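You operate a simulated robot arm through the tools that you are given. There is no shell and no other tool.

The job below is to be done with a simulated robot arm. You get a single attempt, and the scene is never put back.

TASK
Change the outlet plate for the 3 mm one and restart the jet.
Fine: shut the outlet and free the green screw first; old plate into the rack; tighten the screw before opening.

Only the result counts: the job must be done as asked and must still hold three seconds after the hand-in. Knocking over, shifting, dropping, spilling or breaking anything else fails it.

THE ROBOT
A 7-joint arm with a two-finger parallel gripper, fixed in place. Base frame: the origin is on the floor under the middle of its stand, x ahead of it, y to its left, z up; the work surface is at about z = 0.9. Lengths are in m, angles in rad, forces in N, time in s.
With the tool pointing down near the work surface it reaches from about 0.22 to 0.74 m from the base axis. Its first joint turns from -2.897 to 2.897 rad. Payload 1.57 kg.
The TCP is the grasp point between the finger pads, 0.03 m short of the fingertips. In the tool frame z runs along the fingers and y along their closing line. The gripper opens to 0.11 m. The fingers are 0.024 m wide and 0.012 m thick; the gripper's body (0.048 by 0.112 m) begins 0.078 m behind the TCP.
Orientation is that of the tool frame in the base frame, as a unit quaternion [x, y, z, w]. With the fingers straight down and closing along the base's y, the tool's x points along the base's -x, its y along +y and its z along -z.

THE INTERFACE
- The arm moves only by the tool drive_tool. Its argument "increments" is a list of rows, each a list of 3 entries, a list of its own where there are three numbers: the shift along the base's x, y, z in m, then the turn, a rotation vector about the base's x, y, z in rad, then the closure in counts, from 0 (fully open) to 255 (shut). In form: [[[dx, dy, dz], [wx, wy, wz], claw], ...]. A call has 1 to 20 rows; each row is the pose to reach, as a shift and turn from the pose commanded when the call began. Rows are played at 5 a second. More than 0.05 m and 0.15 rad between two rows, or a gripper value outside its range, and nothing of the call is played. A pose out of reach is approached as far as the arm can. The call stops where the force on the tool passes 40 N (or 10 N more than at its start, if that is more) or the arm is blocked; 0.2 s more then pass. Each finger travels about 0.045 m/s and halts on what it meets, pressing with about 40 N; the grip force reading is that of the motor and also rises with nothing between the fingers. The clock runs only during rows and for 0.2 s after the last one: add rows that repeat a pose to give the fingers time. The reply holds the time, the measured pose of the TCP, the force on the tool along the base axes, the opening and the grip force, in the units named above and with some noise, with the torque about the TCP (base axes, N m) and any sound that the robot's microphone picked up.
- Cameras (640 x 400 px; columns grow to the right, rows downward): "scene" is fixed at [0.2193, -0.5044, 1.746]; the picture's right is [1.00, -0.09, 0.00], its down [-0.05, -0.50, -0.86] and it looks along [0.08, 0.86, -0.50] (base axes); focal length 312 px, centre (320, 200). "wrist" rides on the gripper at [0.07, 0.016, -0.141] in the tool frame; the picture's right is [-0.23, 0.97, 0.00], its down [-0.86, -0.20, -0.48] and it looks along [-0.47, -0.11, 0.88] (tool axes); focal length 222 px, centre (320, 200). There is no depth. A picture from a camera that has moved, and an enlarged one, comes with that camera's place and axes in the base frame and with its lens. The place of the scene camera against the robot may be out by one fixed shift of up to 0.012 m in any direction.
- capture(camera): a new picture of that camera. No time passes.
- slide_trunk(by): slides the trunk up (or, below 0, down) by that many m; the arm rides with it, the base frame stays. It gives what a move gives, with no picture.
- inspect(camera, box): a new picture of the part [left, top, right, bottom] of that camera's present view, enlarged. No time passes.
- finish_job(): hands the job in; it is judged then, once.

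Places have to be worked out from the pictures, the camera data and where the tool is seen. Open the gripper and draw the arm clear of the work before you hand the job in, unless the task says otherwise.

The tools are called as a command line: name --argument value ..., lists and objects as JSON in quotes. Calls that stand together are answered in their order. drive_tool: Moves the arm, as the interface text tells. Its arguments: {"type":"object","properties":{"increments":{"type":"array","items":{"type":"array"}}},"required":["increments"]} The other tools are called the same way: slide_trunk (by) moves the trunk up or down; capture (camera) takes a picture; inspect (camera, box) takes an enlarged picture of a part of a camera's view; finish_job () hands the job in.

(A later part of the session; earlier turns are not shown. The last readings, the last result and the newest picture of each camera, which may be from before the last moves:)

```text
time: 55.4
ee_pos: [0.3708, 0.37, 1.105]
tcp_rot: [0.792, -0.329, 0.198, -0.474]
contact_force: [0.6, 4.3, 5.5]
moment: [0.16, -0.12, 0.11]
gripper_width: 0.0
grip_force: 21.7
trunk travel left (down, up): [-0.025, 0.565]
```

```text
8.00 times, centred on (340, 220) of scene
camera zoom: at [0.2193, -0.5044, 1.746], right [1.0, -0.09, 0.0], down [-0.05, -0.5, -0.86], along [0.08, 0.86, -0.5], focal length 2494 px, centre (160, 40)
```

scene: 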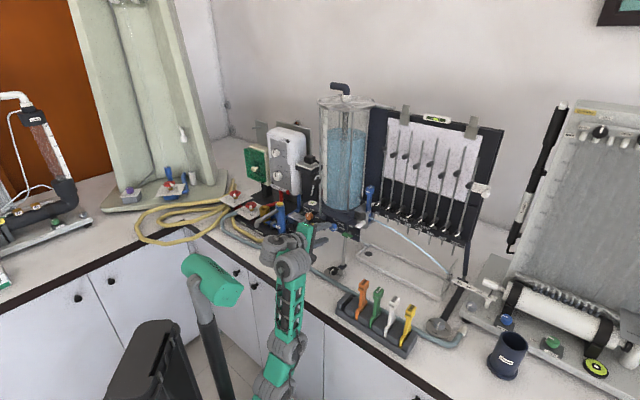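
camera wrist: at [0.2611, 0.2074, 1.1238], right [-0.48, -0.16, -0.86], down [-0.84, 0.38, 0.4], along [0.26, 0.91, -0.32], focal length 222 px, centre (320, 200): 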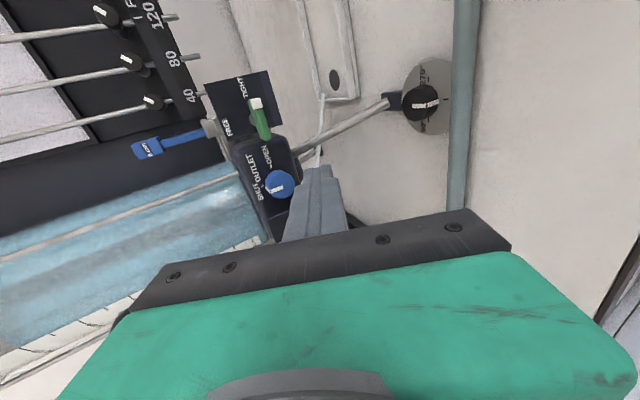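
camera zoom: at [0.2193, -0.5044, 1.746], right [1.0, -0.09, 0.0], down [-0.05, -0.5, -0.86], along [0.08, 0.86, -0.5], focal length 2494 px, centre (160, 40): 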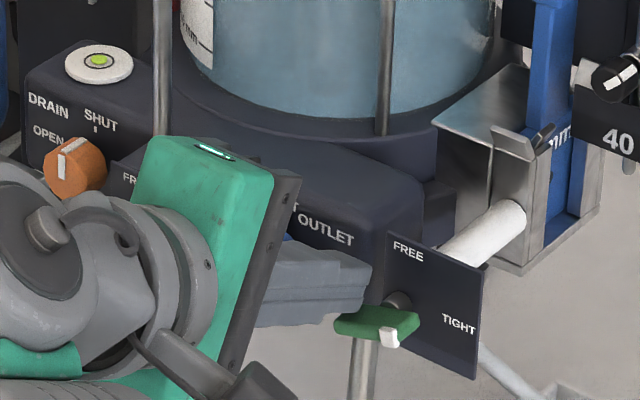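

The bar rotates easily (~7 N). Continuing along the arc toward FREE.

drive_tool --increments '[[[-0.0001, 0.0001, -0.0023], [0, 0, 0], 255], [[0.0003, -0.0003, -0.004], [0, 0, 0], 255], [[0.0007, -0.0007, -0.0057], [0, 0, 0], 255], [[0.0013, -0.0013, -0.007], [0, 0, 0], 255], [[0.0019, -0.0019, -0.008], [0, 0, 0], 255], [[0.0027, -0.0027, -0.009], [0, 0, 0], 255], [[0.0034, -0.0034, -0.0097], [0, 0, 0], 255]]'

inspect --camera "wrist" --box '[220, 50, 400, 230]'

inspect --camera "scene" --box '[310, 195, 370, 245]'

```text
time: 57.0
ee_pos: [0.3729, 0.3679, 1.0961]
tcp_rot: [0.792, -0.327, 0.198, -0.476]
contact_force: [-9.9, 12.4, 5.7]
moment: [0.24, 0.0, 0.46]
gripper_width: 0.0002
grip_force: 21.2
trunk travel left (down, up): [-0.025, 0.565]
```

```text
2.22 times, centred on (310, 140) of wrist
camera zoom: at [0.3282, 0.2245, 1.1468], right [-0.48, -0.16, -0.86], down [-0.84, 0.38, 0.4], along [0.26, 0.91, -0.32], focal length 494 px, centre (342, 333)
```

zoom: 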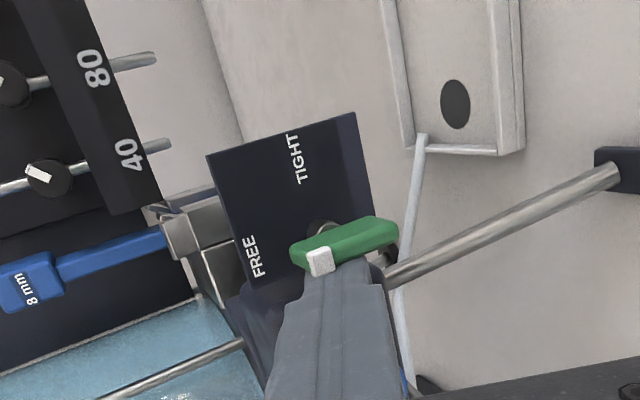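

```text
8.00 times, centred on (340, 220) of scene
camera zoom: at [0.2193, -0.5044, 1.746], right [1.0, -0.09, 0.0], down [-0.05, -0.5, -0.86], along [0.08, 0.86, -0.5], focal length 2494 px, centre (160, 40)
```

zoom: 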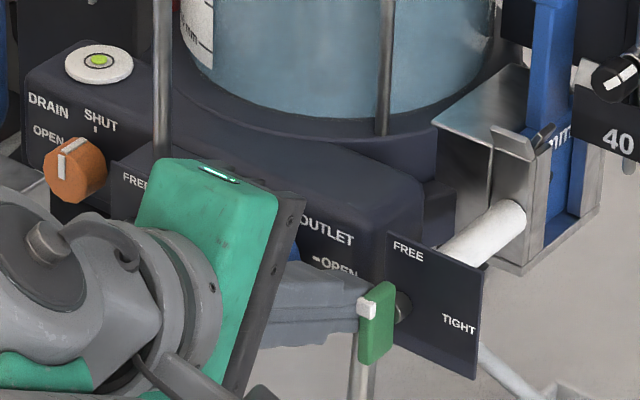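

The green bar is now vertical with its white end up at FREE, and reaction force is steady. I back the finger off to the left and out, then re-inspect.

drive_tool --increments '[[[-0.003, 0.003, 0.0], [0, 0, 0], 255], [[-0.01, -0.004, 0.002], [0, 0, 0], 255], [[-0.025, -0.02, 0.005], [0, 0, 0], 255], [[-0.04, -0.035, 0.01], [0, 0, 0], 255]]'

inspect --camera "scene" --box '[325, 205, 375, 245]'

inspect --camera "wrist" --box '[120, 60, 320, 200]'

inspect --camera "scene" --box '[350, 175, 400, 230]'

```text
time: 58.0
ee_pos: [0.3358, 0.3318, 1.1036]
tcp_rot: [0.792, -0.33, 0.2, -0.473]
contact_force: [1.0, 1.2, -0.4]
moment: [-0.01, -0.01, 0.02]
gripper_width: 0.0
grip_force: 21.9
trunk travel left (down, up): [-0.025, 0.565]
```

```text
10.00 times, centred on (350, 225) of scene
camera zoom: at [0.2193, -0.5044, 1.746], right [1.0, -0.09, 0.0], down [-0.05, -0.5, -0.86], along [0.08, 0.86, -0.5], focal length 3117 px, centre (20, -50)
```

zoom: 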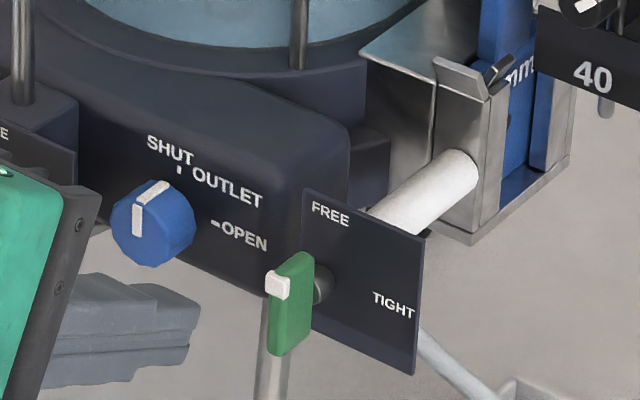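

```text
2.86 times, centred on (220, 130) of wrist
camera zoom: at [0.2907, 0.1883, 1.1562], right [-0.49, -0.16, -0.86], down [-0.84, 0.38, 0.4], along [0.26, 0.91, -0.32], focal length 635 px, centre (606, 400)
```

zoom: 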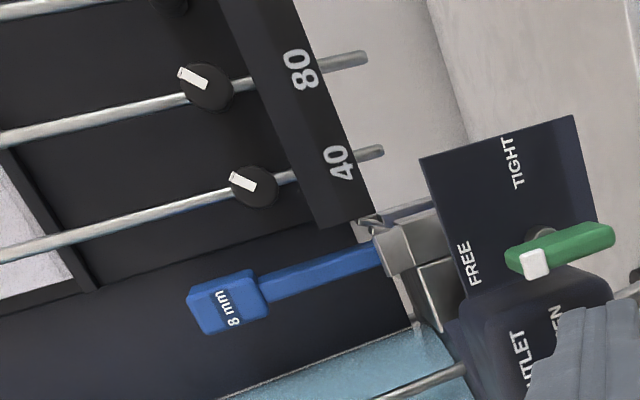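

```text
7.27 times, centred on (375, 202) of scene
camera zoom: at [0.2193, -0.5044, 1.746], right [1.0, -0.09, 0.0], down [-0.05, -0.5, -0.86], along [0.08, 0.86, -0.5], focal length 2267 px, centre (-80, 182)
```

zoom: 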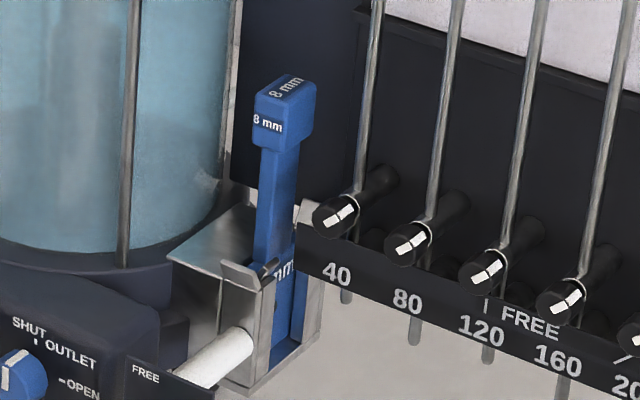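

Both confirmed: knob at SHUT, bar exactly vertical at FREE. Next, the plates: grip heads across (closing along the block's long axis) with the tool pitched ~45°. I raise the trunk, then roll and pitch in free space in front of the bench.

slide_trunk --by 0.17

drive_tool --increments '[[[-0.005, -0.005, 0.0], [0.067, 0.096, -0.085], 200], [[-0.01, -0.01, 0.0], [0.134, 0.192, -0.17], 100], [[-0.015, -0.015, 0.0], [0.202, 0.288, -0.255], 50], [[-0.02, -0.02, 0.0], [0.269, 0.384, -0.34], 50], [[-0.025, -0.025, 0.0], [0.336, 0.48, -0.425], 50], [[-0.03, -0.03, 0.0], [0.403, 0.576, -0.51], 50], [[-0.035, -0.035, 0.0], [0.47, 0.671, -0.595], 50], [[-0.04, -0.04, 0.0], [0.538, 0.767, -0.68], 50], [[-0.04, -0.04, 0.0], [0.605, 0.863, -0.765], 50], [[-0.04, -0.04, 0.0], [0.672, 0.959, -0.85], 50], [[-0.04, -0.04, 0.0], [0.7391, 1.0552, -0.9345], 50]]'

capture --camera "wrist"

capture --camera "scene"

```text
time: 59.9
ee_pos: [0.3352, 0.3305, 1.2738]
tcp_rot: [0.791, -0.33, 0.2, -0.474]
contact_force: [0.1, 0.5, 0.3]
moment: [-0.02, 0.0, 0.0]
gripper_width: 0.0
grip_force: 22.0
trunk travel left (down, up): [-0.195, 0.395]
```

```text
time: 62.3
ee_pos: [0.2944, 0.2903, 1.274]
tcp_rot: [-0.352, 0.853, 0.148, 0.355]
contact_force: [0.2, 0.6, 0.1]
moment: [0.03, -0.02, 0.01]
gripper_width: 0.0883
grip_force: 0.0
trunk travel left (down, up): [-0.195, 0.395]
```

```text
taken
camera wrist: at [0.1775, 0.1951, 1.3235], right [-0.57, 0.8, 0.16], down [0.33, 0.04, 0.94], along [0.75, 0.59, -0.29], focal length 222 px, centre (320, 200)
```

wrist: 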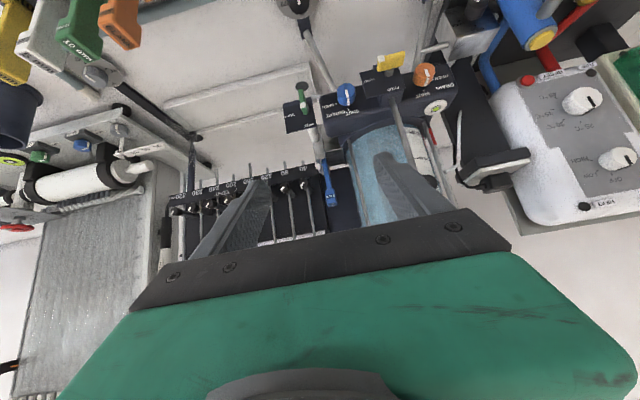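

```text
taken
```

scene: 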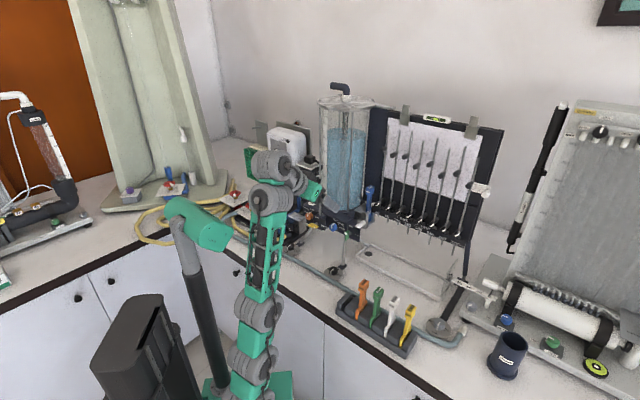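

Clean pose. I zoom to measure the blue handle and the rack from here.

inspect --camera "wrist" --box '[250, 70, 410, 220]'

inspect --camera "wrist" --box '[0, 0, 200, 140]'

```text
2.67 times, centred on (330, 145) of wrist
camera zoom: at [0.1775, 0.1951, 1.3235], right [-0.57, 0.8, 0.16], down [0.33, 0.04, 0.94], along [0.75, 0.59, -0.29], focal length 592 px, centre (293, 347)
```

zoom: 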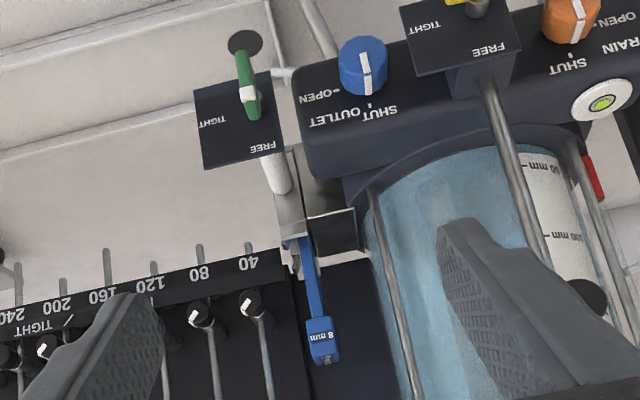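

```text
2.86 times, centred on (100, 70) of wrist
camera zoom: at [0.1775, 0.1951, 1.3235], right [-0.57, 0.8, 0.16], down [0.33, 0.04, 0.94], along [0.75, 0.59, -0.29], focal length 635 px, centre (949, 571)
```

zoom: 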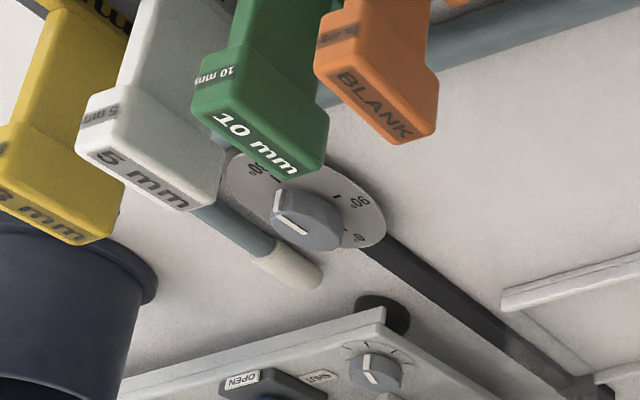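

The handle head is near u≈0.69, v≈0.014, z≈1.194, and the nearest obstacles are a tank rod at (u 0.637, v −0.041) and gauge rod "40" at (0.683, 0.059). I approach with pitch 38°, narrow opening, stopping ~7 cm short for a closer look.

drive_tool --increments '[[[0.02, 0.018, -0.005], [0.012, -0.012, 0], 110], [[0.04, 0.036, -0.012], [0.025, -0.025, 0], 171], [[0.06, 0.053, -0.022], [0.037, -0.037, 0], 171], [[0.08, 0.071, -0.032], [0.05, -0.05, 0], 171], [[0.1, 0.089, -0.042], [0.062, -0.062, 0], 171], [[0.12, 0.107, -0.052], [0.075, -0.075, 0], 171], [[0.1396, 0.1243, -0.0615], [0.0864, -0.0864, 0], 171], [[0.1396, 0.1243, -0.0615], [0.0864, -0.0864, 0], 171]]'

capture --camera "wrist"

inspect --camera "wrist" --box '[230, 90, 410, 230]'

capture --camera "scene"

```text
time: 64.1
ee_pos: [0.4344, 0.4166, 1.2116]
tcp_rot: [-0.343, 0.83, 0.168, 0.407]
contact_force: [-1.5, 0.5, -0.4]
moment: [0.03, 0.0, 0.04]
gripper_width: 0.0362
grip_force: 0.1
trunk travel left (down, up): [-0.195, 0.395]
```

```text
taken
camera wrist: at [0.3143, 0.3181, 1.2435], right [-0.59, 0.79, 0.18], down [0.24, -0.04, 0.97], along [0.77, 0.61, -0.17], focal length 222 px, centre (320, 200)
```

wrist: 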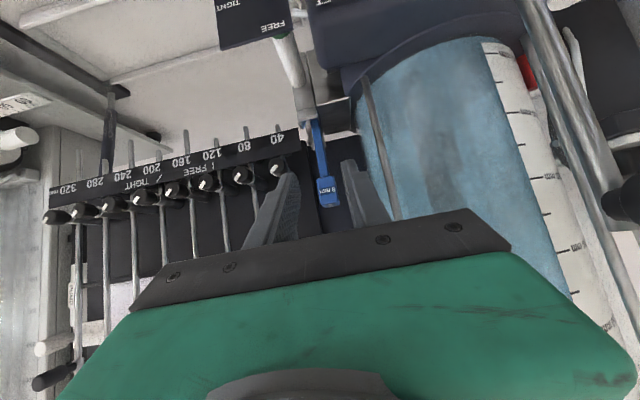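

```text
2.86 times, centred on (320, 160) of wrist
camera zoom: at [0.3143, 0.3181, 1.2435], right [-0.59, 0.79, 0.18], down [0.24, -0.04, 0.97], along [0.77, 0.61, -0.17], focal length 635 px, centre (320, 314)
```

zoom: 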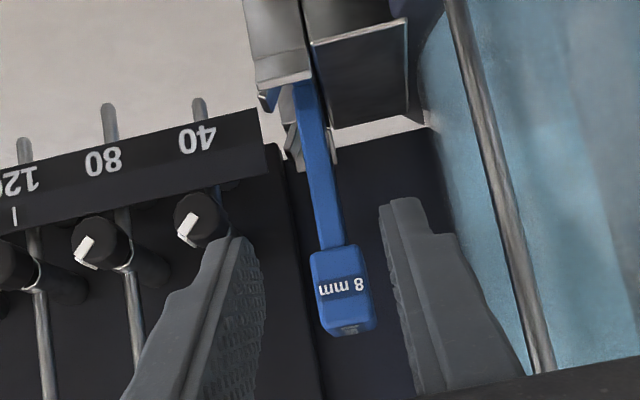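

```text
taken
```

scene: 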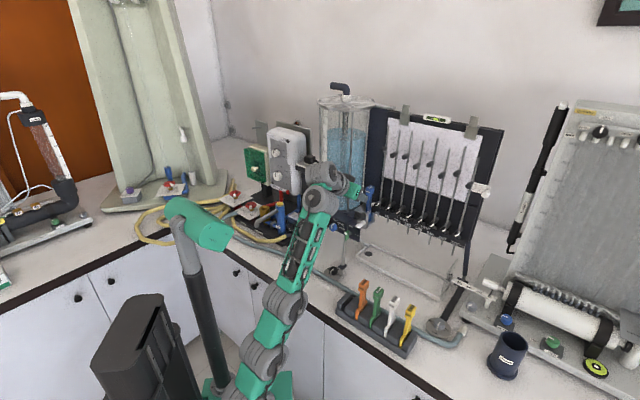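

The head (≈18 mm wide, 30 mm tall) sits nicely between the fingers; I need +2–3 mm to the right and ~6.5 cm further in. Advancing carefully.

drive_tool --increments '[[[0.013, 0.011, -0.001], [0, 0, 0], 171], [[0.025, 0.0225, -0.002], [0, 0, 0], 171], [[0.034, 0.032, -0.002], [0, 0, 0], 171], [[0.041, 0.039, -0.002], [0, 0, 0], 171], [[0.041, 0.039, -0.002], [0, 0, 0], 171]]'

inspect --camera "wrist" --box '[230, 90, 410, 230]'

inspect --camera "scene" --box '[310, 150, 420, 230]'

```text
time: 65.3
ee_pos: [0.4524, 0.4443, 1.1874]
tcp_rot: [-0.344, 0.83, 0.168, 0.406]
contact_force: [0.7, -0.1, -0.5]
moment: [-0.01, 0.0, 0.02]
gripper_width: 0.036
grip_force: 0.0
out of reach, approached as far as the arm can: row 1, 2, 3, 4, 5
trunk travel left (down, up): [-0.195, 0.395]
```

```text
2.86 times, centred on (320, 160) of wrist
camera zoom: at [0.3327, 0.3458, 1.2182], right [-0.59, 0.79, 0.18], down [0.24, -0.04, 0.97], along [0.77, 0.62, -0.17], focal length 635 px, centre (320, 314)
```

zoom: 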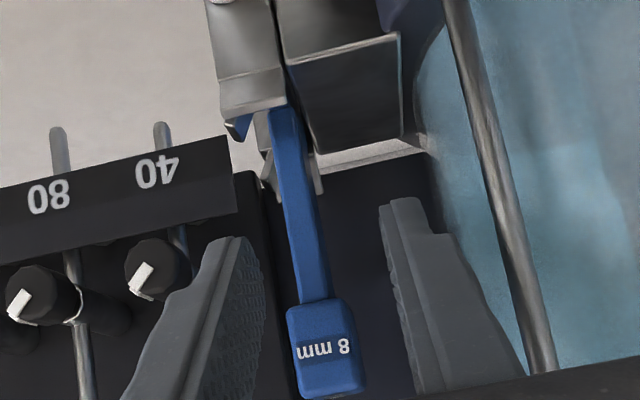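

```text
5.00 times, centred on (365, 190) of scene
camera zoom: at [0.2193, -0.5044, 1.746], right [1.0, -0.09, 0.0], down [-0.05, -0.5, -0.86], along [0.08, 0.86, -0.5], focal length 1559 px, centre (95, 250)
```

zoom: 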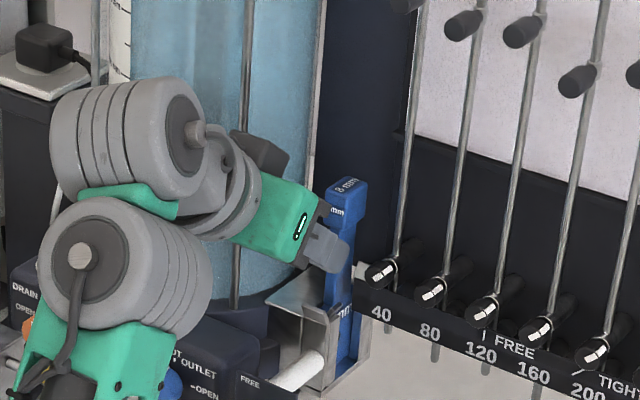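

The arm is stretched at this trunk height (it sagged to z=1.187). I pull back slightly and raise the trunk 11 cm, then re-approach.

drive_tool --increments '[[[-0.01, -0.015, 0.01], [0, 0, 0], 171], [[-0.02, -0.03, 0.02], [0, 0, 0], 171]]'

slide_trunk --by 0.11

```text
time: 65.9
ee_pos: [0.4341, 0.4148, 1.2076]
tcp_rot: [-0.343, 0.83, 0.168, 0.406]
contact_force: [-0.1, -0.1, -0.2]
moment: [-0.01, -0.02, -0.01]
gripper_width: 0.036
grip_force: 0.2
trunk travel left (down, up): [-0.195, 0.395]
```

```text
time: 67.3
ee_pos: [0.4334, 0.4146, 1.3167]
tcp_rot: [-0.343, 0.83, 0.168, 0.406]
contact_force: [0.0, -0.5, 0.1]
moment: [0.01, 0.01, 0.02]
gripper_width: 0.0363
grip_force: 0.0
trunk travel left (down, up): [-0.305, 0.285]
```

drive_tool --increments '[[[0.0, 0.0, -0.035], [0, 0, 0], 171], [[0.0, 0.0, -0.07], [0, 0, 0], 171], [[0.001, -0.001, -0.1062], [0, 0, 0], 171], [[0.012, 0.01, -0.1062], [0, 0, 0], 171], [[0.024, 0.022, -0.1062], [0, 0, 0], 171], [[0.035, 0.033, -0.1062], [0, 0, 0], 171], [[0.035, 0.033, -0.1062], [0, 0, 0], 171]]'

inspect --camera "wrist" --box '[230, 90, 410, 230]'

inspect --camera "scene" --box '[310, 150, 420, 230]'

```text
time: 68.8
ee_pos: [0.4696, 0.4473, 1.2308]
tcp_rot: [-0.314, 0.833, 0.187, 0.416]
contact_force: [0.4, -0.1, -0.1]
moment: [0.02, 0.0, 0.0]
gripper_width: 0.0362
grip_force: 0.0
out of reach, approached as far as the arm can: row 1, 2, 3, 4, 5
trunk travel left (down, up): [-0.305, 0.285]
stopped in row 7: the force on the tool passed its limit at 62 N (the readings are from after the stop); the commanded pose is now the measured one
```

```text
2.86 times, centred on (320, 160) of wrist
camera zoom: at [0.3459, 0.3525, 1.2574], right [-0.56, 0.8, 0.23], down [0.25, -0.11, 0.96], along [0.79, 0.59, -0.14], focal length 635 px, centre (320, 314)
```

zoom: 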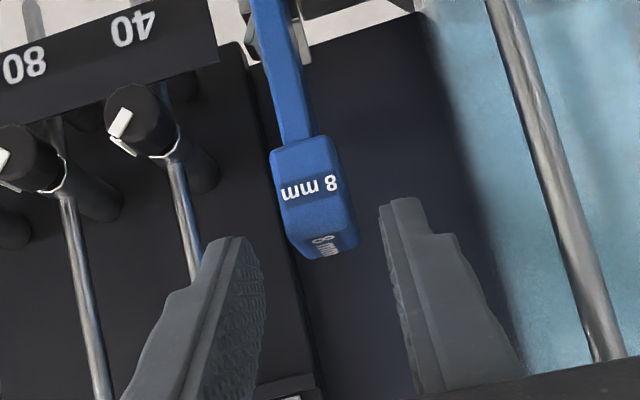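

```text
5.00 times, centred on (365, 190) of scene
camera zoom: at [0.2193, -0.5044, 1.746], right [1.0, -0.09, 0.0], down [-0.05, -0.5, -0.86], along [0.08, 0.86, -0.5], focal length 1559 px, centre (95, 250)
```

zoom: 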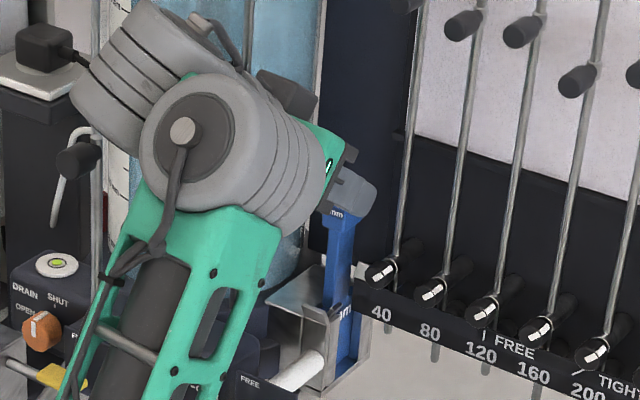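

A transient stopped the move (the arm jumped between reach limits; nothing visibly shifted and force is zero now). I correct the orientation to a 42° pitch in place, where the arm should have more slack.

drive_tool --increments '[[[-0.002, -0.002, 0.002], [-0.04, 0.015, 0.015], 171], [[-0.004, -0.004, 0.004], [-0.08, 0.03, 0.03], 171], [[-0.006, -0.005, 0.004], [-0.111, 0.0433, 0.0415], 171], [[-0.006, -0.005, 0.004], [-0.111, 0.0433, 0.0415], 171]]'

capture --camera "scene"

inspect --camera "wrist" --box '[230, 90, 410, 230]'

```text
time: 69.8
ee_pos: [0.4616, 0.4403, 1.2372]
tcp_rot: [-0.35, 0.843, 0.158, 0.377]
contact_force: [-0.8, -0.4, -0.1]
moment: [-0.01, 0.01, 0.01]
gripper_width: 0.0363
grip_force: 0.1
trunk travel left (down, up): [-0.305, 0.285]
```

```text
taken
```

scene: 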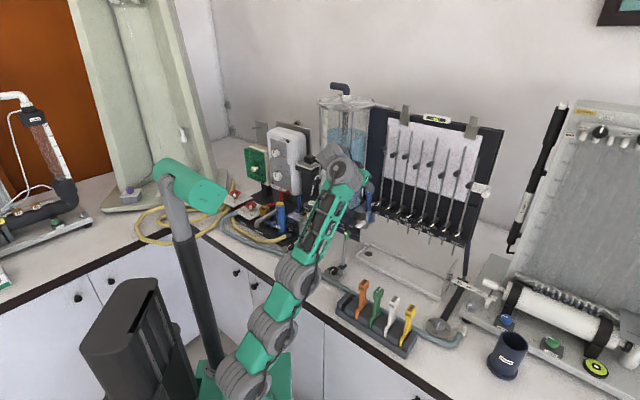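

```text
2.86 times, centred on (320, 160) of wrist
camera zoom: at [0.3437, 0.344, 1.2792], right [-0.58, 0.8, 0.17], down [0.29, 0.01, 0.96], along [0.76, 0.61, -0.24], focal length 635 px, centre (320, 314)
```

zoom: 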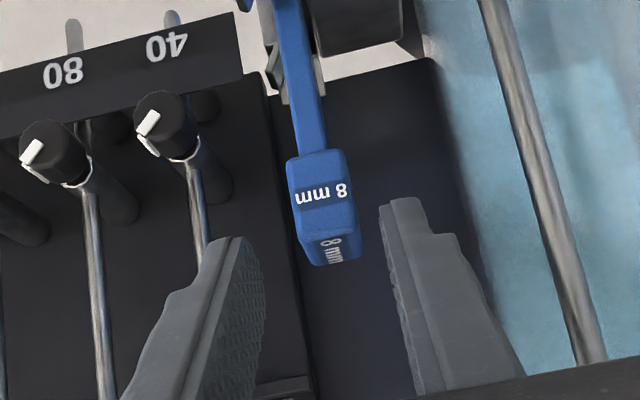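

Good: pitch 42°, on target laterally. Approach along the tool direction the last 3.8 cm so the fingertips straddle the head.

drive_tool --increments '[[[0.005, 0.005, -0.006], [0, 0, 0], 171], [[0.01, 0.0105, -0.012], [0, 0, 0], 171], [[0.0155, 0.016, -0.0175], [0, 0, 0], 171], [[0.0208, 0.0216, -0.0232], [0, 0, 0], 171], [[0.0208, 0.0216, -0.0232], [0, 0, 0], 171]]'

inspect --camera "wrist" --box '[230, 90, 410, 230]'

inspect --camera "scene" --box '[310, 150, 420, 230]'

```text
time: 71.0
ee_pos: [0.4827, 0.4627, 1.2142]
tcp_rot: [-0.349, 0.843, 0.157, 0.378]
contact_force: [-1.4, -0.2, -0.2]
moment: [0.05, 0.0, -0.02]
gripper_width: 0.0362
grip_force: 0.0
trunk travel left (down, up): [-0.305, 0.285]
```

```text
2.86 times, centred on (320, 160) of wrist
camera zoom: at [0.3647, 0.3659, 1.256], right [-0.58, 0.8, 0.17], down [0.29, 0.01, 0.96], along [0.76, 0.61, -0.24], focal length 635 px, centre (320, 314)
```

zoom: 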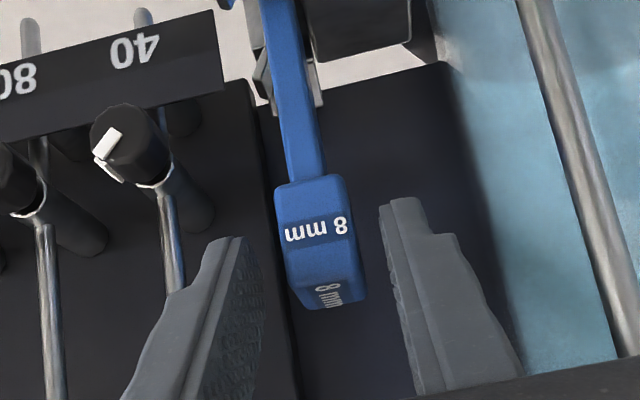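

```text
5.00 times, centred on (365, 190) of scene
camera zoom: at [0.2193, -0.5044, 1.746], right [1.0, -0.09, 0.0], down [-0.05, -0.5, -0.86], along [0.08, 0.86, -0.5], focal length 1559 px, centre (95, 250)
```

zoom: 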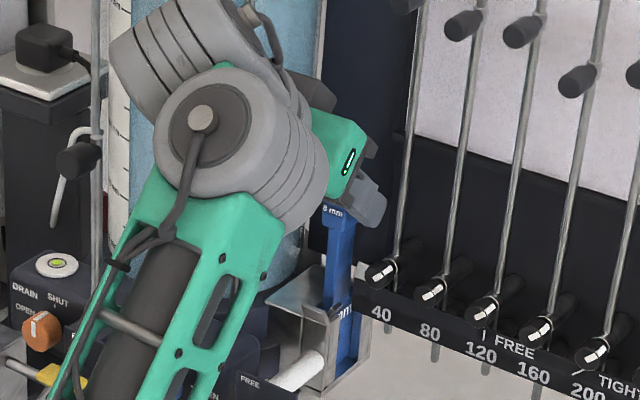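

Fingertips straddle the head with ~15 mm overlap and it's centred. Closing the gripper.

drive_tool --increments '[[[0, 0, 0], [0, 0, 0], 200], [[0, 0, 0], [0, 0, 0], 255], [[0, 0, 0], [0, 0, 0], 255], [[0, 0, 0], [0, 0, 0], 255]]'

inspect --camera "wrist" --box '[230, 90, 410, 230]'

```text
time: 72.0
ee_pos: [0.4839, 0.4625, 1.2143]
tcp_rot: [-0.349, 0.843, 0.157, 0.378]
contact_force: [0.1, -0.1, -0.1]
moment: [0.05, 0.0, 0.01]
gripper_width: 0.0193
grip_force: 33.3
trunk travel left (down, up): [-0.305, 0.285]
```

```text
2.86 times, centred on (320, 160) of wrist
camera zoom: at [0.3646, 0.3658, 1.2561], right [-0.58, 0.8, 0.17], down [0.29, 0.01, 0.96], along [0.76, 0.61, -0.24], focal length 635 px, centre (320, 314)
```

zoom: 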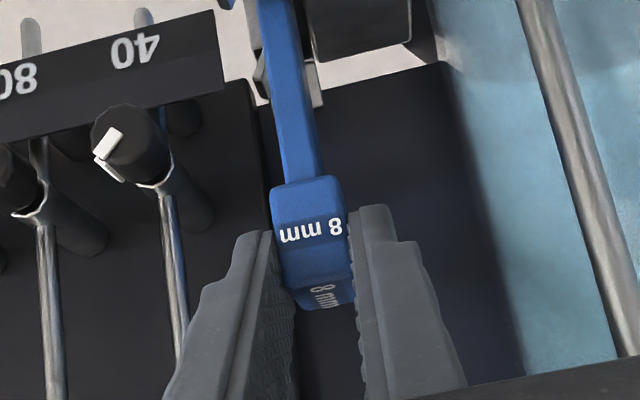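

Solid grip (19 mm wide head, no net force). I lift with the trunk slide for a perfectly vertical pull: first 2 cm.

slide_trunk --by 0.02

inspect --camera "scene" --box '[330, 160, 420, 235]'

```text
time: 72.7
ee_pos: [0.484, 0.4632, 1.2335]
tcp_rot: [-0.349, 0.843, 0.157, 0.377]
contact_force: [-0.9, -0.2, -0.6]
moment: [0.0, 0.04, 0.0]
gripper_width: 0.0192
grip_force: 33.5
trunk travel left (down, up): [-0.325, 0.265]
```

```text
5.33 times, centred on (375, 198) of scene
camera zoom: at [0.2193, -0.5044, 1.746], right [1.0, -0.09, 0.0], down [-0.05, -0.5, -0.86], along [0.08, 0.86, -0.5], focal length 1663 px, centre (27, 213)
```

zoom: 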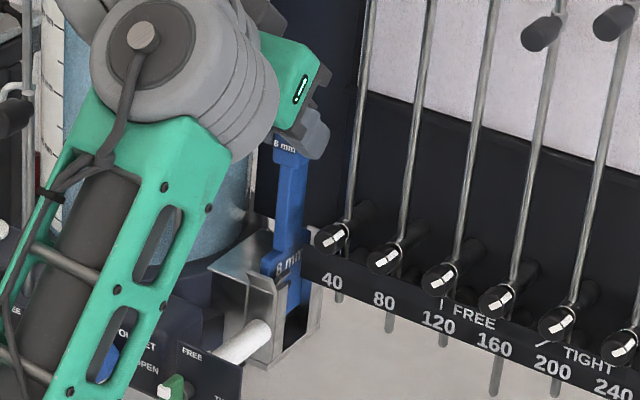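

The plate slides up freely. Lifting another 6 cm.

slide_trunk --by 0.06

inspect --camera "scene" --box '[330, 150, 420, 235]'

capture --camera "wrist"

```text
time: 73.7
ee_pos: [0.4822, 0.4627, 1.2944]
tcp_rot: [-0.349, 0.843, 0.157, 0.378]
contact_force: [0.6, 0.0, -1.6]
moment: [-0.01, 0.02, 0.01]
gripper_width: 0.0188
grip_force: 33.3
trunk travel left (down, up): [-0.385, 0.205]
```

```text
4.71 times, centred on (375, 192) of scene
camera zoom: at [0.2193, -0.5044, 1.746], right [1.0, -0.09, 0.0], down [-0.05, -0.5, -0.86], along [0.08, 0.86, -0.5], focal length 1467 px, centre (61, 235)
```

zoom: 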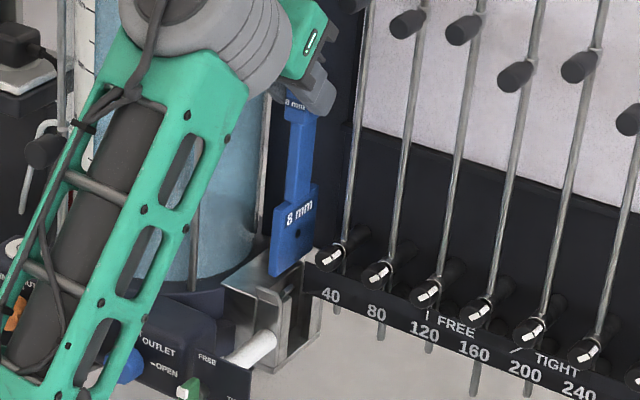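

```text
taken
camera wrist: at [0.3648, 0.3659, 1.3359], right [-0.58, 0.8, 0.17], down [0.29, 0.01, 0.96], along [0.76, 0.61, -0.24], focal length 222 px, centre (320, 200)
```

wrist: 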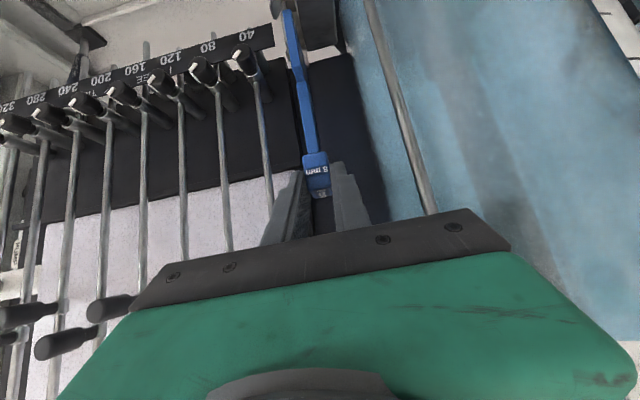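

The plate is nearly clear of the slot. Lifting 4.5 cm more, then drawing it straight back toward the robot.

slide_trunk --by 0.045

drive_tool --increments '[[[-0.02, -0.02, 0.0], [0, 0, 0], 255], [[-0.045, -0.045, 0.0], [0, 0, 0], 255], [[-0.07, -0.07, 0.0], [0, 0, 0], 255], [[-0.095, -0.095, 0.0], [0, 0, 0], 255], [[-0.12, -0.12, 0.0], [0, 0, 0], 255], [[-0.145, -0.145, 0.0], [0, 0, 0], 255]]'

capture --camera "wrist"

capture --camera "scene"

```text
time: 74.6
ee_pos: [0.4825, 0.4637, 1.3403]
tcp_rot: [-0.349, 0.843, 0.157, 0.378]
contact_force: [0.3, 0.3, -0.5]
moment: [-0.05, 0.02, 0.03]
gripper_width: 0.0191
grip_force: 33.4
trunk travel left (down, up): [-0.43, 0.16]
```

```text
time: 76.0
ee_pos: [0.3562, 0.3241, 1.4103]
tcp_rot: [-0.35, 0.844, 0.157, 0.374]
contact_force: [-0.8, -1.0, 0.4]
moment: [0.0, 0.03, 0.0]
gripper_width: 0.0191
grip_force: 33.5
out of reach, approached as far as the arm can: row 2, 3, 4, 5, 6
trunk travel left (down, up): [-0.43, 0.16]
```

```text
taken
camera wrist: at [0.2377, 0.2274, 1.4533], right [-0.58, 0.8, 0.17], down [0.3, 0.01, 0.95], along [0.76, 0.61, -0.25], focal length 222 px, centre (320, 200)
```

wrist: 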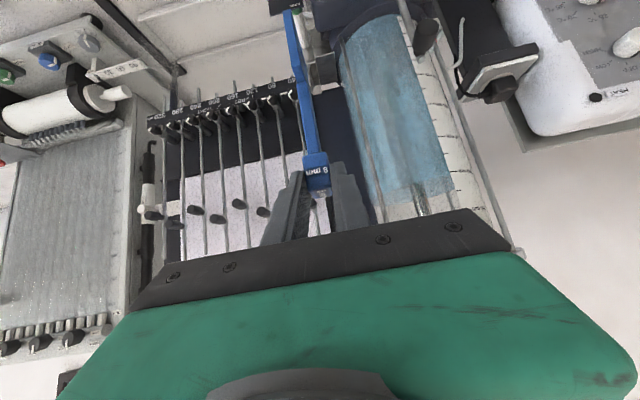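

```text
taken
```

scene: 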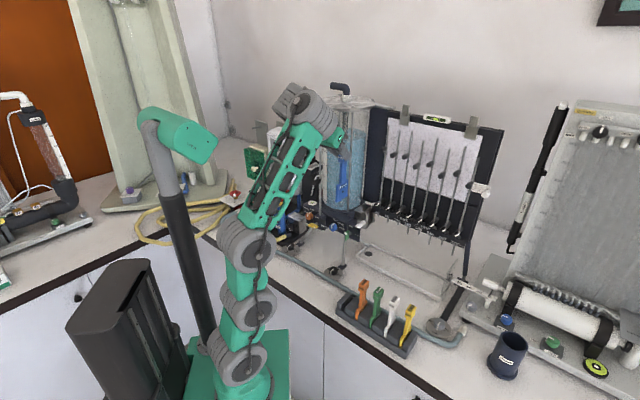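

The old plate is out and held firmly. From my views, the rack heads sit at u≈0.406 with 49.4 mm pitch (orange v≈0.182 … yellow v≈0.330, tops at z≈1.0615), so the empty slot should be at v≈0.132. I move right at height first, then lower the trunk.

drive_tool --increments '[[[0.015, -0.025, 0.0], [0, 0, 0], 255], [[0.03, -0.05, 0.0], [0, 0, 0], 255], [[0.04, -0.075, 0.0], [0, 0, 0], 255], [[0.05, -0.095, 0.0], [0, 0, 0], 255]]'

slide_trunk --by -0.18

capture --camera "wrist"

capture --camera "scene"

```text
time: 77.0
ee_pos: [0.4061, 0.2273, 1.3915]
tcp_rot: [-0.348, 0.844, 0.157, 0.377]
contact_force: [0.3, -1.0, -0.6]
moment: [-0.01, 0.04, 0.03]
gripper_width: 0.0191
grip_force: 32.9
out of reach, approached as far as the arm can: row 3, 4
trunk travel left (down, up): [-0.43, 0.16]
```

```text
time: 79.0
ee_pos: [0.4059, 0.2285, 1.2128]
tcp_rot: [-0.349, 0.843, 0.157, 0.378]
contact_force: [-0.9, 0.4, -0.1]
moment: [0.01, -0.01, -0.01]
gripper_width: 0.019
grip_force: 33.8
trunk travel left (down, up): [-0.25, 0.34]
```

```text
taken
camera wrist: at [0.2867, 0.1319, 1.2538], right [-0.58, 0.8, 0.17], down [0.29, 0.01, 0.96], along [0.76, 0.61, -0.24], focal length 222 px, centre (320, 200)
```

wrist: 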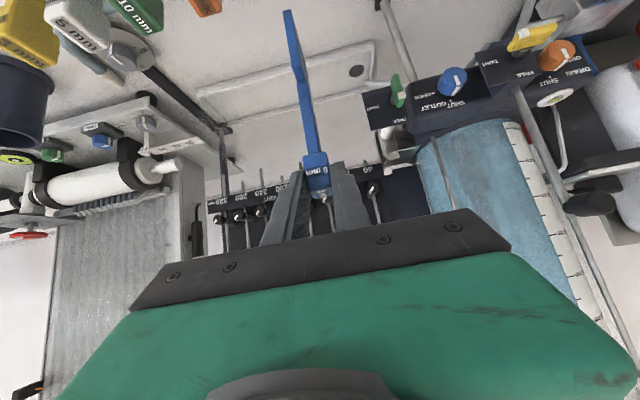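

```text
taken
```

scene: 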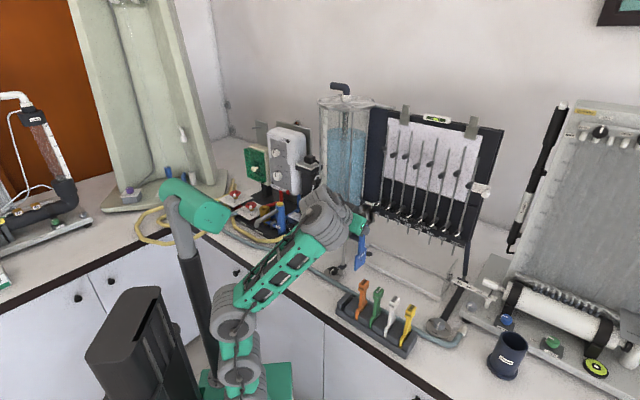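

Plate hangs clear. Lowering the trunk 8 cm more, then moving back toward the rack slot while watching from the scene camera.

slide_trunk --by -0.08

drive_tool --increments '[[[-0.01, -0.015, 0.01], [0, 0, 0], 255], [[-0.02, -0.03, 0.015], [0, 0, 0], 255], [[-0.03, -0.042, 0.015], [0, 0, 0], 255], [[-0.0385, -0.0485, 0.015], [0, 0, 0], 255], [[-0.0385, -0.0485, 0.015], [0, 0, 0], 255]]'

inspect --camera "scene" --box '[310, 220, 430, 360]'

capture --camera "wrist"

```text
time: 80.1
ee_pos: [0.4052, 0.229, 1.1321]
tcp_rot: [-0.349, 0.843, 0.157, 0.378]
contact_force: [0.4, -0.2, -0.1]
moment: [-0.02, -0.01, -0.03]
gripper_width: 0.0191
grip_force: 33.4
trunk travel left (down, up): [-0.17, 0.42]
```

```text
time: 81.3
ee_pos: [0.3888, 0.2045, 1.1184]
tcp_rot: [-0.348, 0.844, 0.156, 0.378]
contact_force: [-0.6, -0.5, -0.7]
moment: [0.02, -0.04, 0.01]
gripper_width: 0.0188
grip_force: 33.0
out of reach, approached as far as the arm can: row 1, 2, 3, 4, 5
trunk travel left (down, up): [-0.17, 0.42]
```

```text
2.86 times, centred on (370, 290) of scene
camera zoom: at [0.2193, -0.5044, 1.746], right [1.0, -0.09, 0.0], down [-0.05, -0.5, -0.86], along [0.08, 0.86, -0.5], focal length 891 px, centre (177, -57)
```

zoom: 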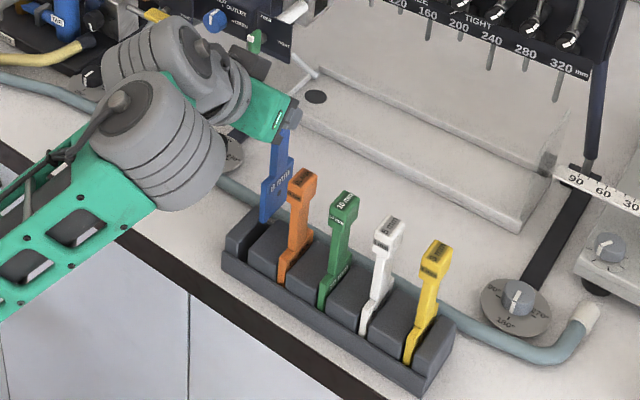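

```text
taken
camera wrist: at [0.2697, 0.1083, 1.1603], right [-0.58, 0.8, 0.17], down [0.29, 0.01, 0.96], along [0.76, 0.61, -0.24], focal length 222 px, centre (320, 200)
```

wrist: 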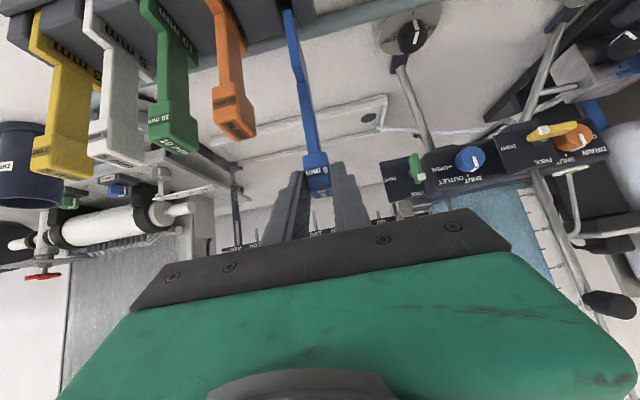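

The arm is again limited here and the plate bottom is near the rack's rear top. I first raise away, then lower the trunk so the arm has slack.

drive_tool --increments '[[[0.005, 0.005, 0.02], [0, 0, 0], 255], [[0.01, 0.01, 0.045], [0, 0, 0], 255], [[0.01, 0.01, 0.07], [0, 0, 0], 255], [[0.01, 0.01, 0.09], [0, 0, 0], 255]]'

slide_trunk --by -0.09

```text
time: 82.3
ee_pos: [0.4075, 0.223, 1.1286]
tcp_rot: [-0.349, 0.843, 0.156, 0.378]
contact_force: [1.2, 1.3, -0.8]
moment: [0.0, 0.03, 0.04]
gripper_width: 0.0194
grip_force: 33.7
out of reach, approached as far as the arm can: row 1, 2, 3, 4
trunk travel left (down, up): [-0.17, 0.42]
```

```text
time: 83.6
ee_pos: [0.4072, 0.2236, 1.0394]
tcp_rot: [-0.349, 0.843, 0.158, 0.377]
contact_force: [0.8, 3.9, 15.4]
moment: [0.4, -0.14, -0.05]
gripper_width: 0.0093
grip_force: 27.9
trunk travel left (down, up): [-0.08, 0.51]
```

That was a mistake: the raise had not happened before the trunk went down, and the plate has been pushed up in the grip. Let me look before doing anything else.

capture --camera "wrist"

inspect --camera "scene" --box '[310, 220, 430, 360]'

inspect --camera "wrist" --box '[230, 0, 410, 220]'

```text
taken
camera wrist: at [0.288, 0.1266, 1.0807], right [-0.58, 0.8, 0.17], down [0.29, 0.01, 0.96], along [0.76, 0.61, -0.24], focal length 222 px, centre (320, 200)
```

wrist: 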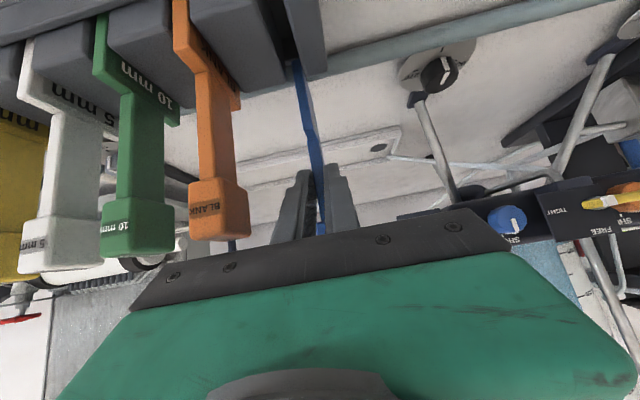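

```text
2.86 times, centred on (370, 290) of scene
camera zoom: at [0.2193, -0.5044, 1.746], right [1.0, -0.09, 0.0], down [-0.05, -0.5, -0.86], along [0.08, 0.86, -0.5], focal length 891 px, centre (177, -57)
```

zoom: 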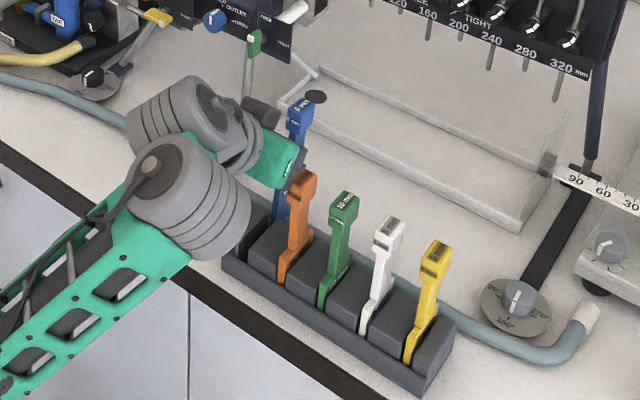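

```text
1.82 times, centred on (320, 110) of wrist
camera zoom: at [0.288, 0.1266, 1.0807], right [-0.58, 0.8, 0.17], down [0.29, 0.01, 0.96], along [0.76, 0.61, -0.24], focal length 404 px, centre (320, 364)
```

zoom: 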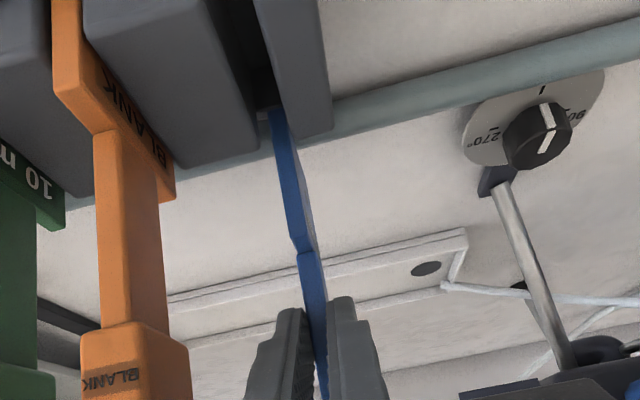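

The plate slid up ~6 cm in the grip (now held by its stem, resting on the hose behind the rack); rack and neighbours have not moved. At this pitch the arm's height is tied to the trunk, so I raise with the trunk only: +12 cm.

slide_trunk --by 0.12

capture --camera "wrist"

inspect --camera "wrist" --box '[230, 0, 410, 220]'

inspect --camera "scene" --box '[310, 190, 430, 350]'

```text
time: 85.1
ee_pos: [0.4069, 0.2232, 1.1592]
tcp_rot: [-0.348, 0.843, 0.157, 0.379]
contact_force: [0.1, 0.3, -0.3]
moment: [-0.02, 0.01, 0.0]
gripper_width: 0.009
grip_force: 27.6
trunk travel left (down, up): [-0.2, 0.39]
```

```text
taken
camera wrist: at [0.2882, 0.1265, 1.2012], right [-0.58, 0.8, 0.17], down [0.29, 0.01, 0.96], along [0.76, 0.61, -0.24], focal length 222 px, centre (320, 200)
```

wrist: 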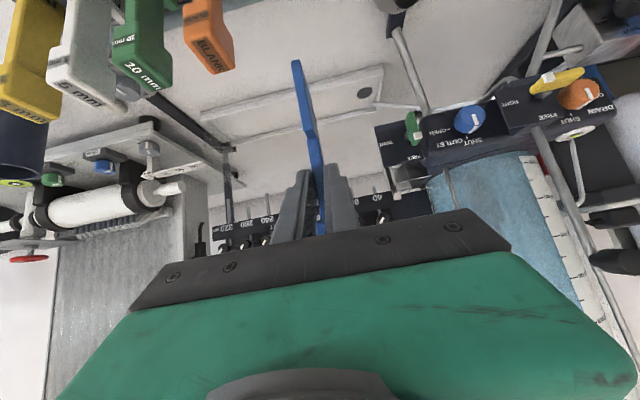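

```text
1.82 times, centred on (320, 110) of wrist
camera zoom: at [0.2882, 0.1265, 1.2012], right [-0.58, 0.8, 0.17], down [0.29, 0.01, 0.96], along [0.76, 0.61, -0.24], focal length 404 px, centre (320, 364)
```

zoom: 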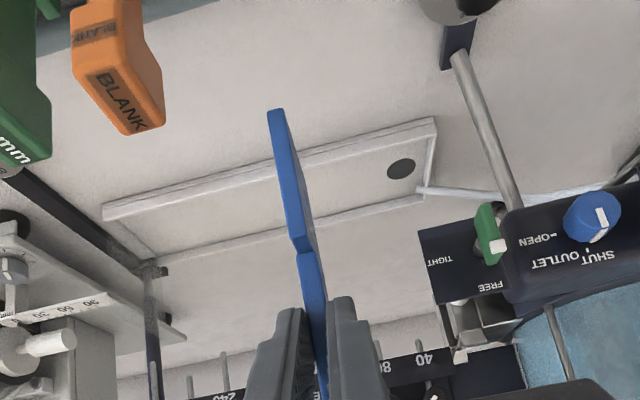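

```text
2.50 times, centred on (370, 270) of scene
camera zoom: at [0.2193, -0.5044, 1.746], right [1.0, -0.09, 0.0], down [-0.05, -0.5, -0.86], along [0.08, 0.86, -0.5], focal length 779 px, centre (195, 25)
```

zoom: 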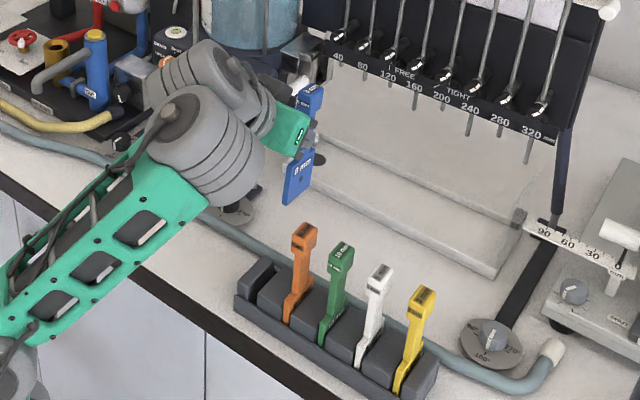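

inspect --camera "scene" --box '[410, 215, 460, 275]'

inspect --camera "scene" --box '[400, 210, 460, 280]'

inspect --camera "scene" --box '[340, 215, 400, 275]'

inspect --camera "scene" --box '[320, 270, 430, 355]'

```text
6.67 times, centred on (435, 245) of scene
camera zoom: at [0.2193, -0.5044, 1.746], right [1.0, -0.09, 0.0], down [-0.05, -0.5, -0.86], along [0.08, 0.86, -0.5], focal length 2078 px, centre (-447, -100)
```

zoom: 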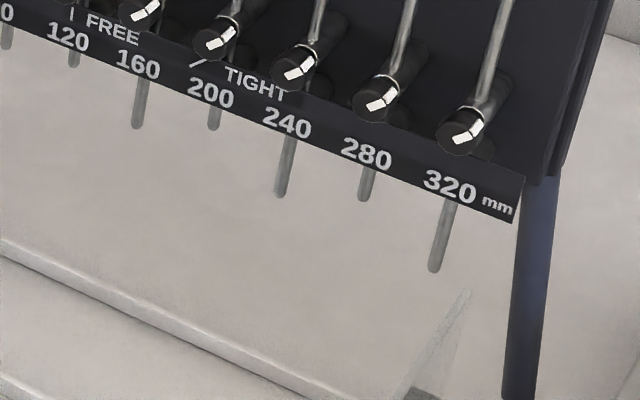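

```text
5.71 times, centred on (430, 245) of scene
camera zoom: at [0.2193, -0.5044, 1.746], right [1.0, -0.09, 0.0], down [-0.05, -0.5, -0.86], along [0.08, 0.86, -0.5], focal length 1781 px, centre (-309, -57)
```

zoom: 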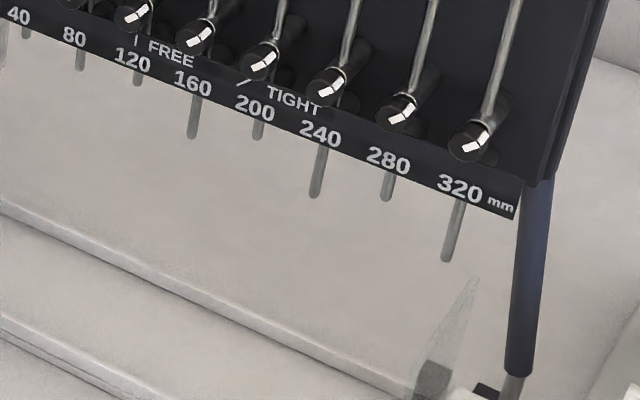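

```text
6.67 times, centred on (370, 245) of scene
camera zoom: at [0.2193, -0.5044, 1.746], right [1.0, -0.09, 0.0], down [-0.05, -0.5, -0.86], along [0.08, 0.86, -0.5], focal length 2078 px, centre (-13, -100)
```

zoom: 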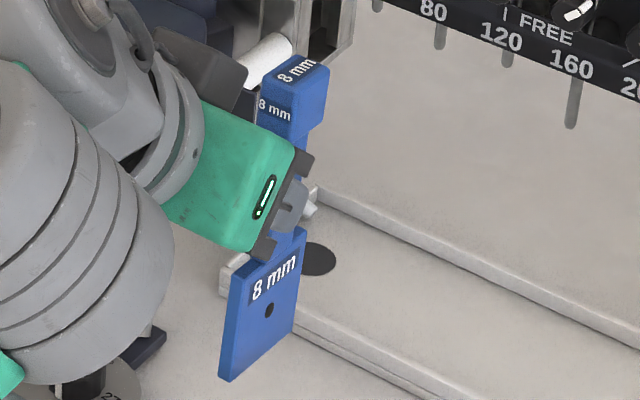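

```text
4.71 times, centred on (375, 312) of scene
camera zoom: at [0.2193, -0.5044, 1.746], right [1.0, -0.09, 0.0], down [-0.05, -0.5, -0.86], along [0.08, 0.86, -0.5], focal length 1467 px, centre (61, -329)
```

zoom: 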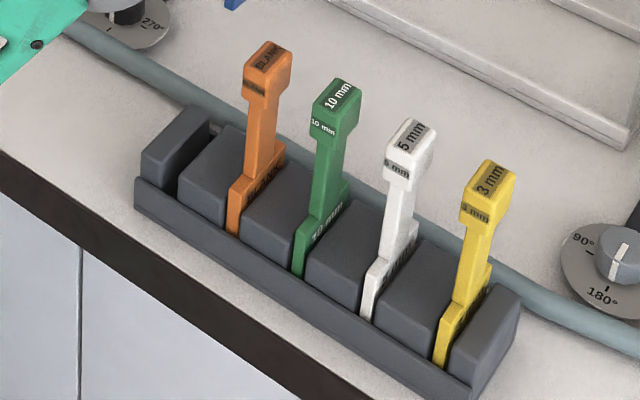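

The plate hangs vertical, gripped on the stem. Re-triangulating: orange head front at u=0.389, v=0.179, z≈1.049, so the empty slot is at v≈0.130 – exactly my current lateral position – and I must move 6.5 cm back toward the robot. Moving at height with a slight rise.

drive_tool --increments '[[[-0.009, -0.009, 0.006], [0, 0, 0], 255], [[-0.018, -0.018, 0.012], [0, 0, 0], 255], [[-0.027, -0.027, 0.018], [0, 0, 0], 255], [[-0.037, -0.037, 0.024], [0, 0, 0], 255], [[-0.0461, -0.0463, 0.03], [0, 0, 0], 255], [[-0.0461, -0.0463, 0.03], [0, 0, 0], 255]]'

inspect --camera "scene" --box '[320, 210, 430, 355]'

```text
time: 86.5
ee_pos: [0.3781, 0.204, 1.1465]
tcp_rot: [-0.349, 0.843, 0.157, 0.379]
contact_force: [0.5, 0.8, -1.4]
moment: [-0.03, -0.01, -0.01]
gripper_width: 0.0089
grip_force: 28.3
out of reach, approached as far as the arm can: row 1, 2, 3, 4, 5, 6
trunk travel left (down, up): [-0.2, 0.39]
```

```text
2.76 times, centred on (375, 282) of scene
camera zoom: at [0.2193, -0.5044, 1.746], right [1.0, -0.09, 0.0], down [-0.05, -0.5, -0.86], along [0.08, 0.86, -0.5], focal length 860 px, centre (168, -28)
```

zoom: 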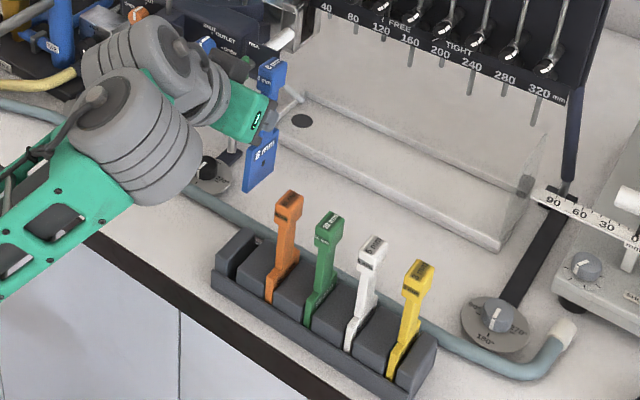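

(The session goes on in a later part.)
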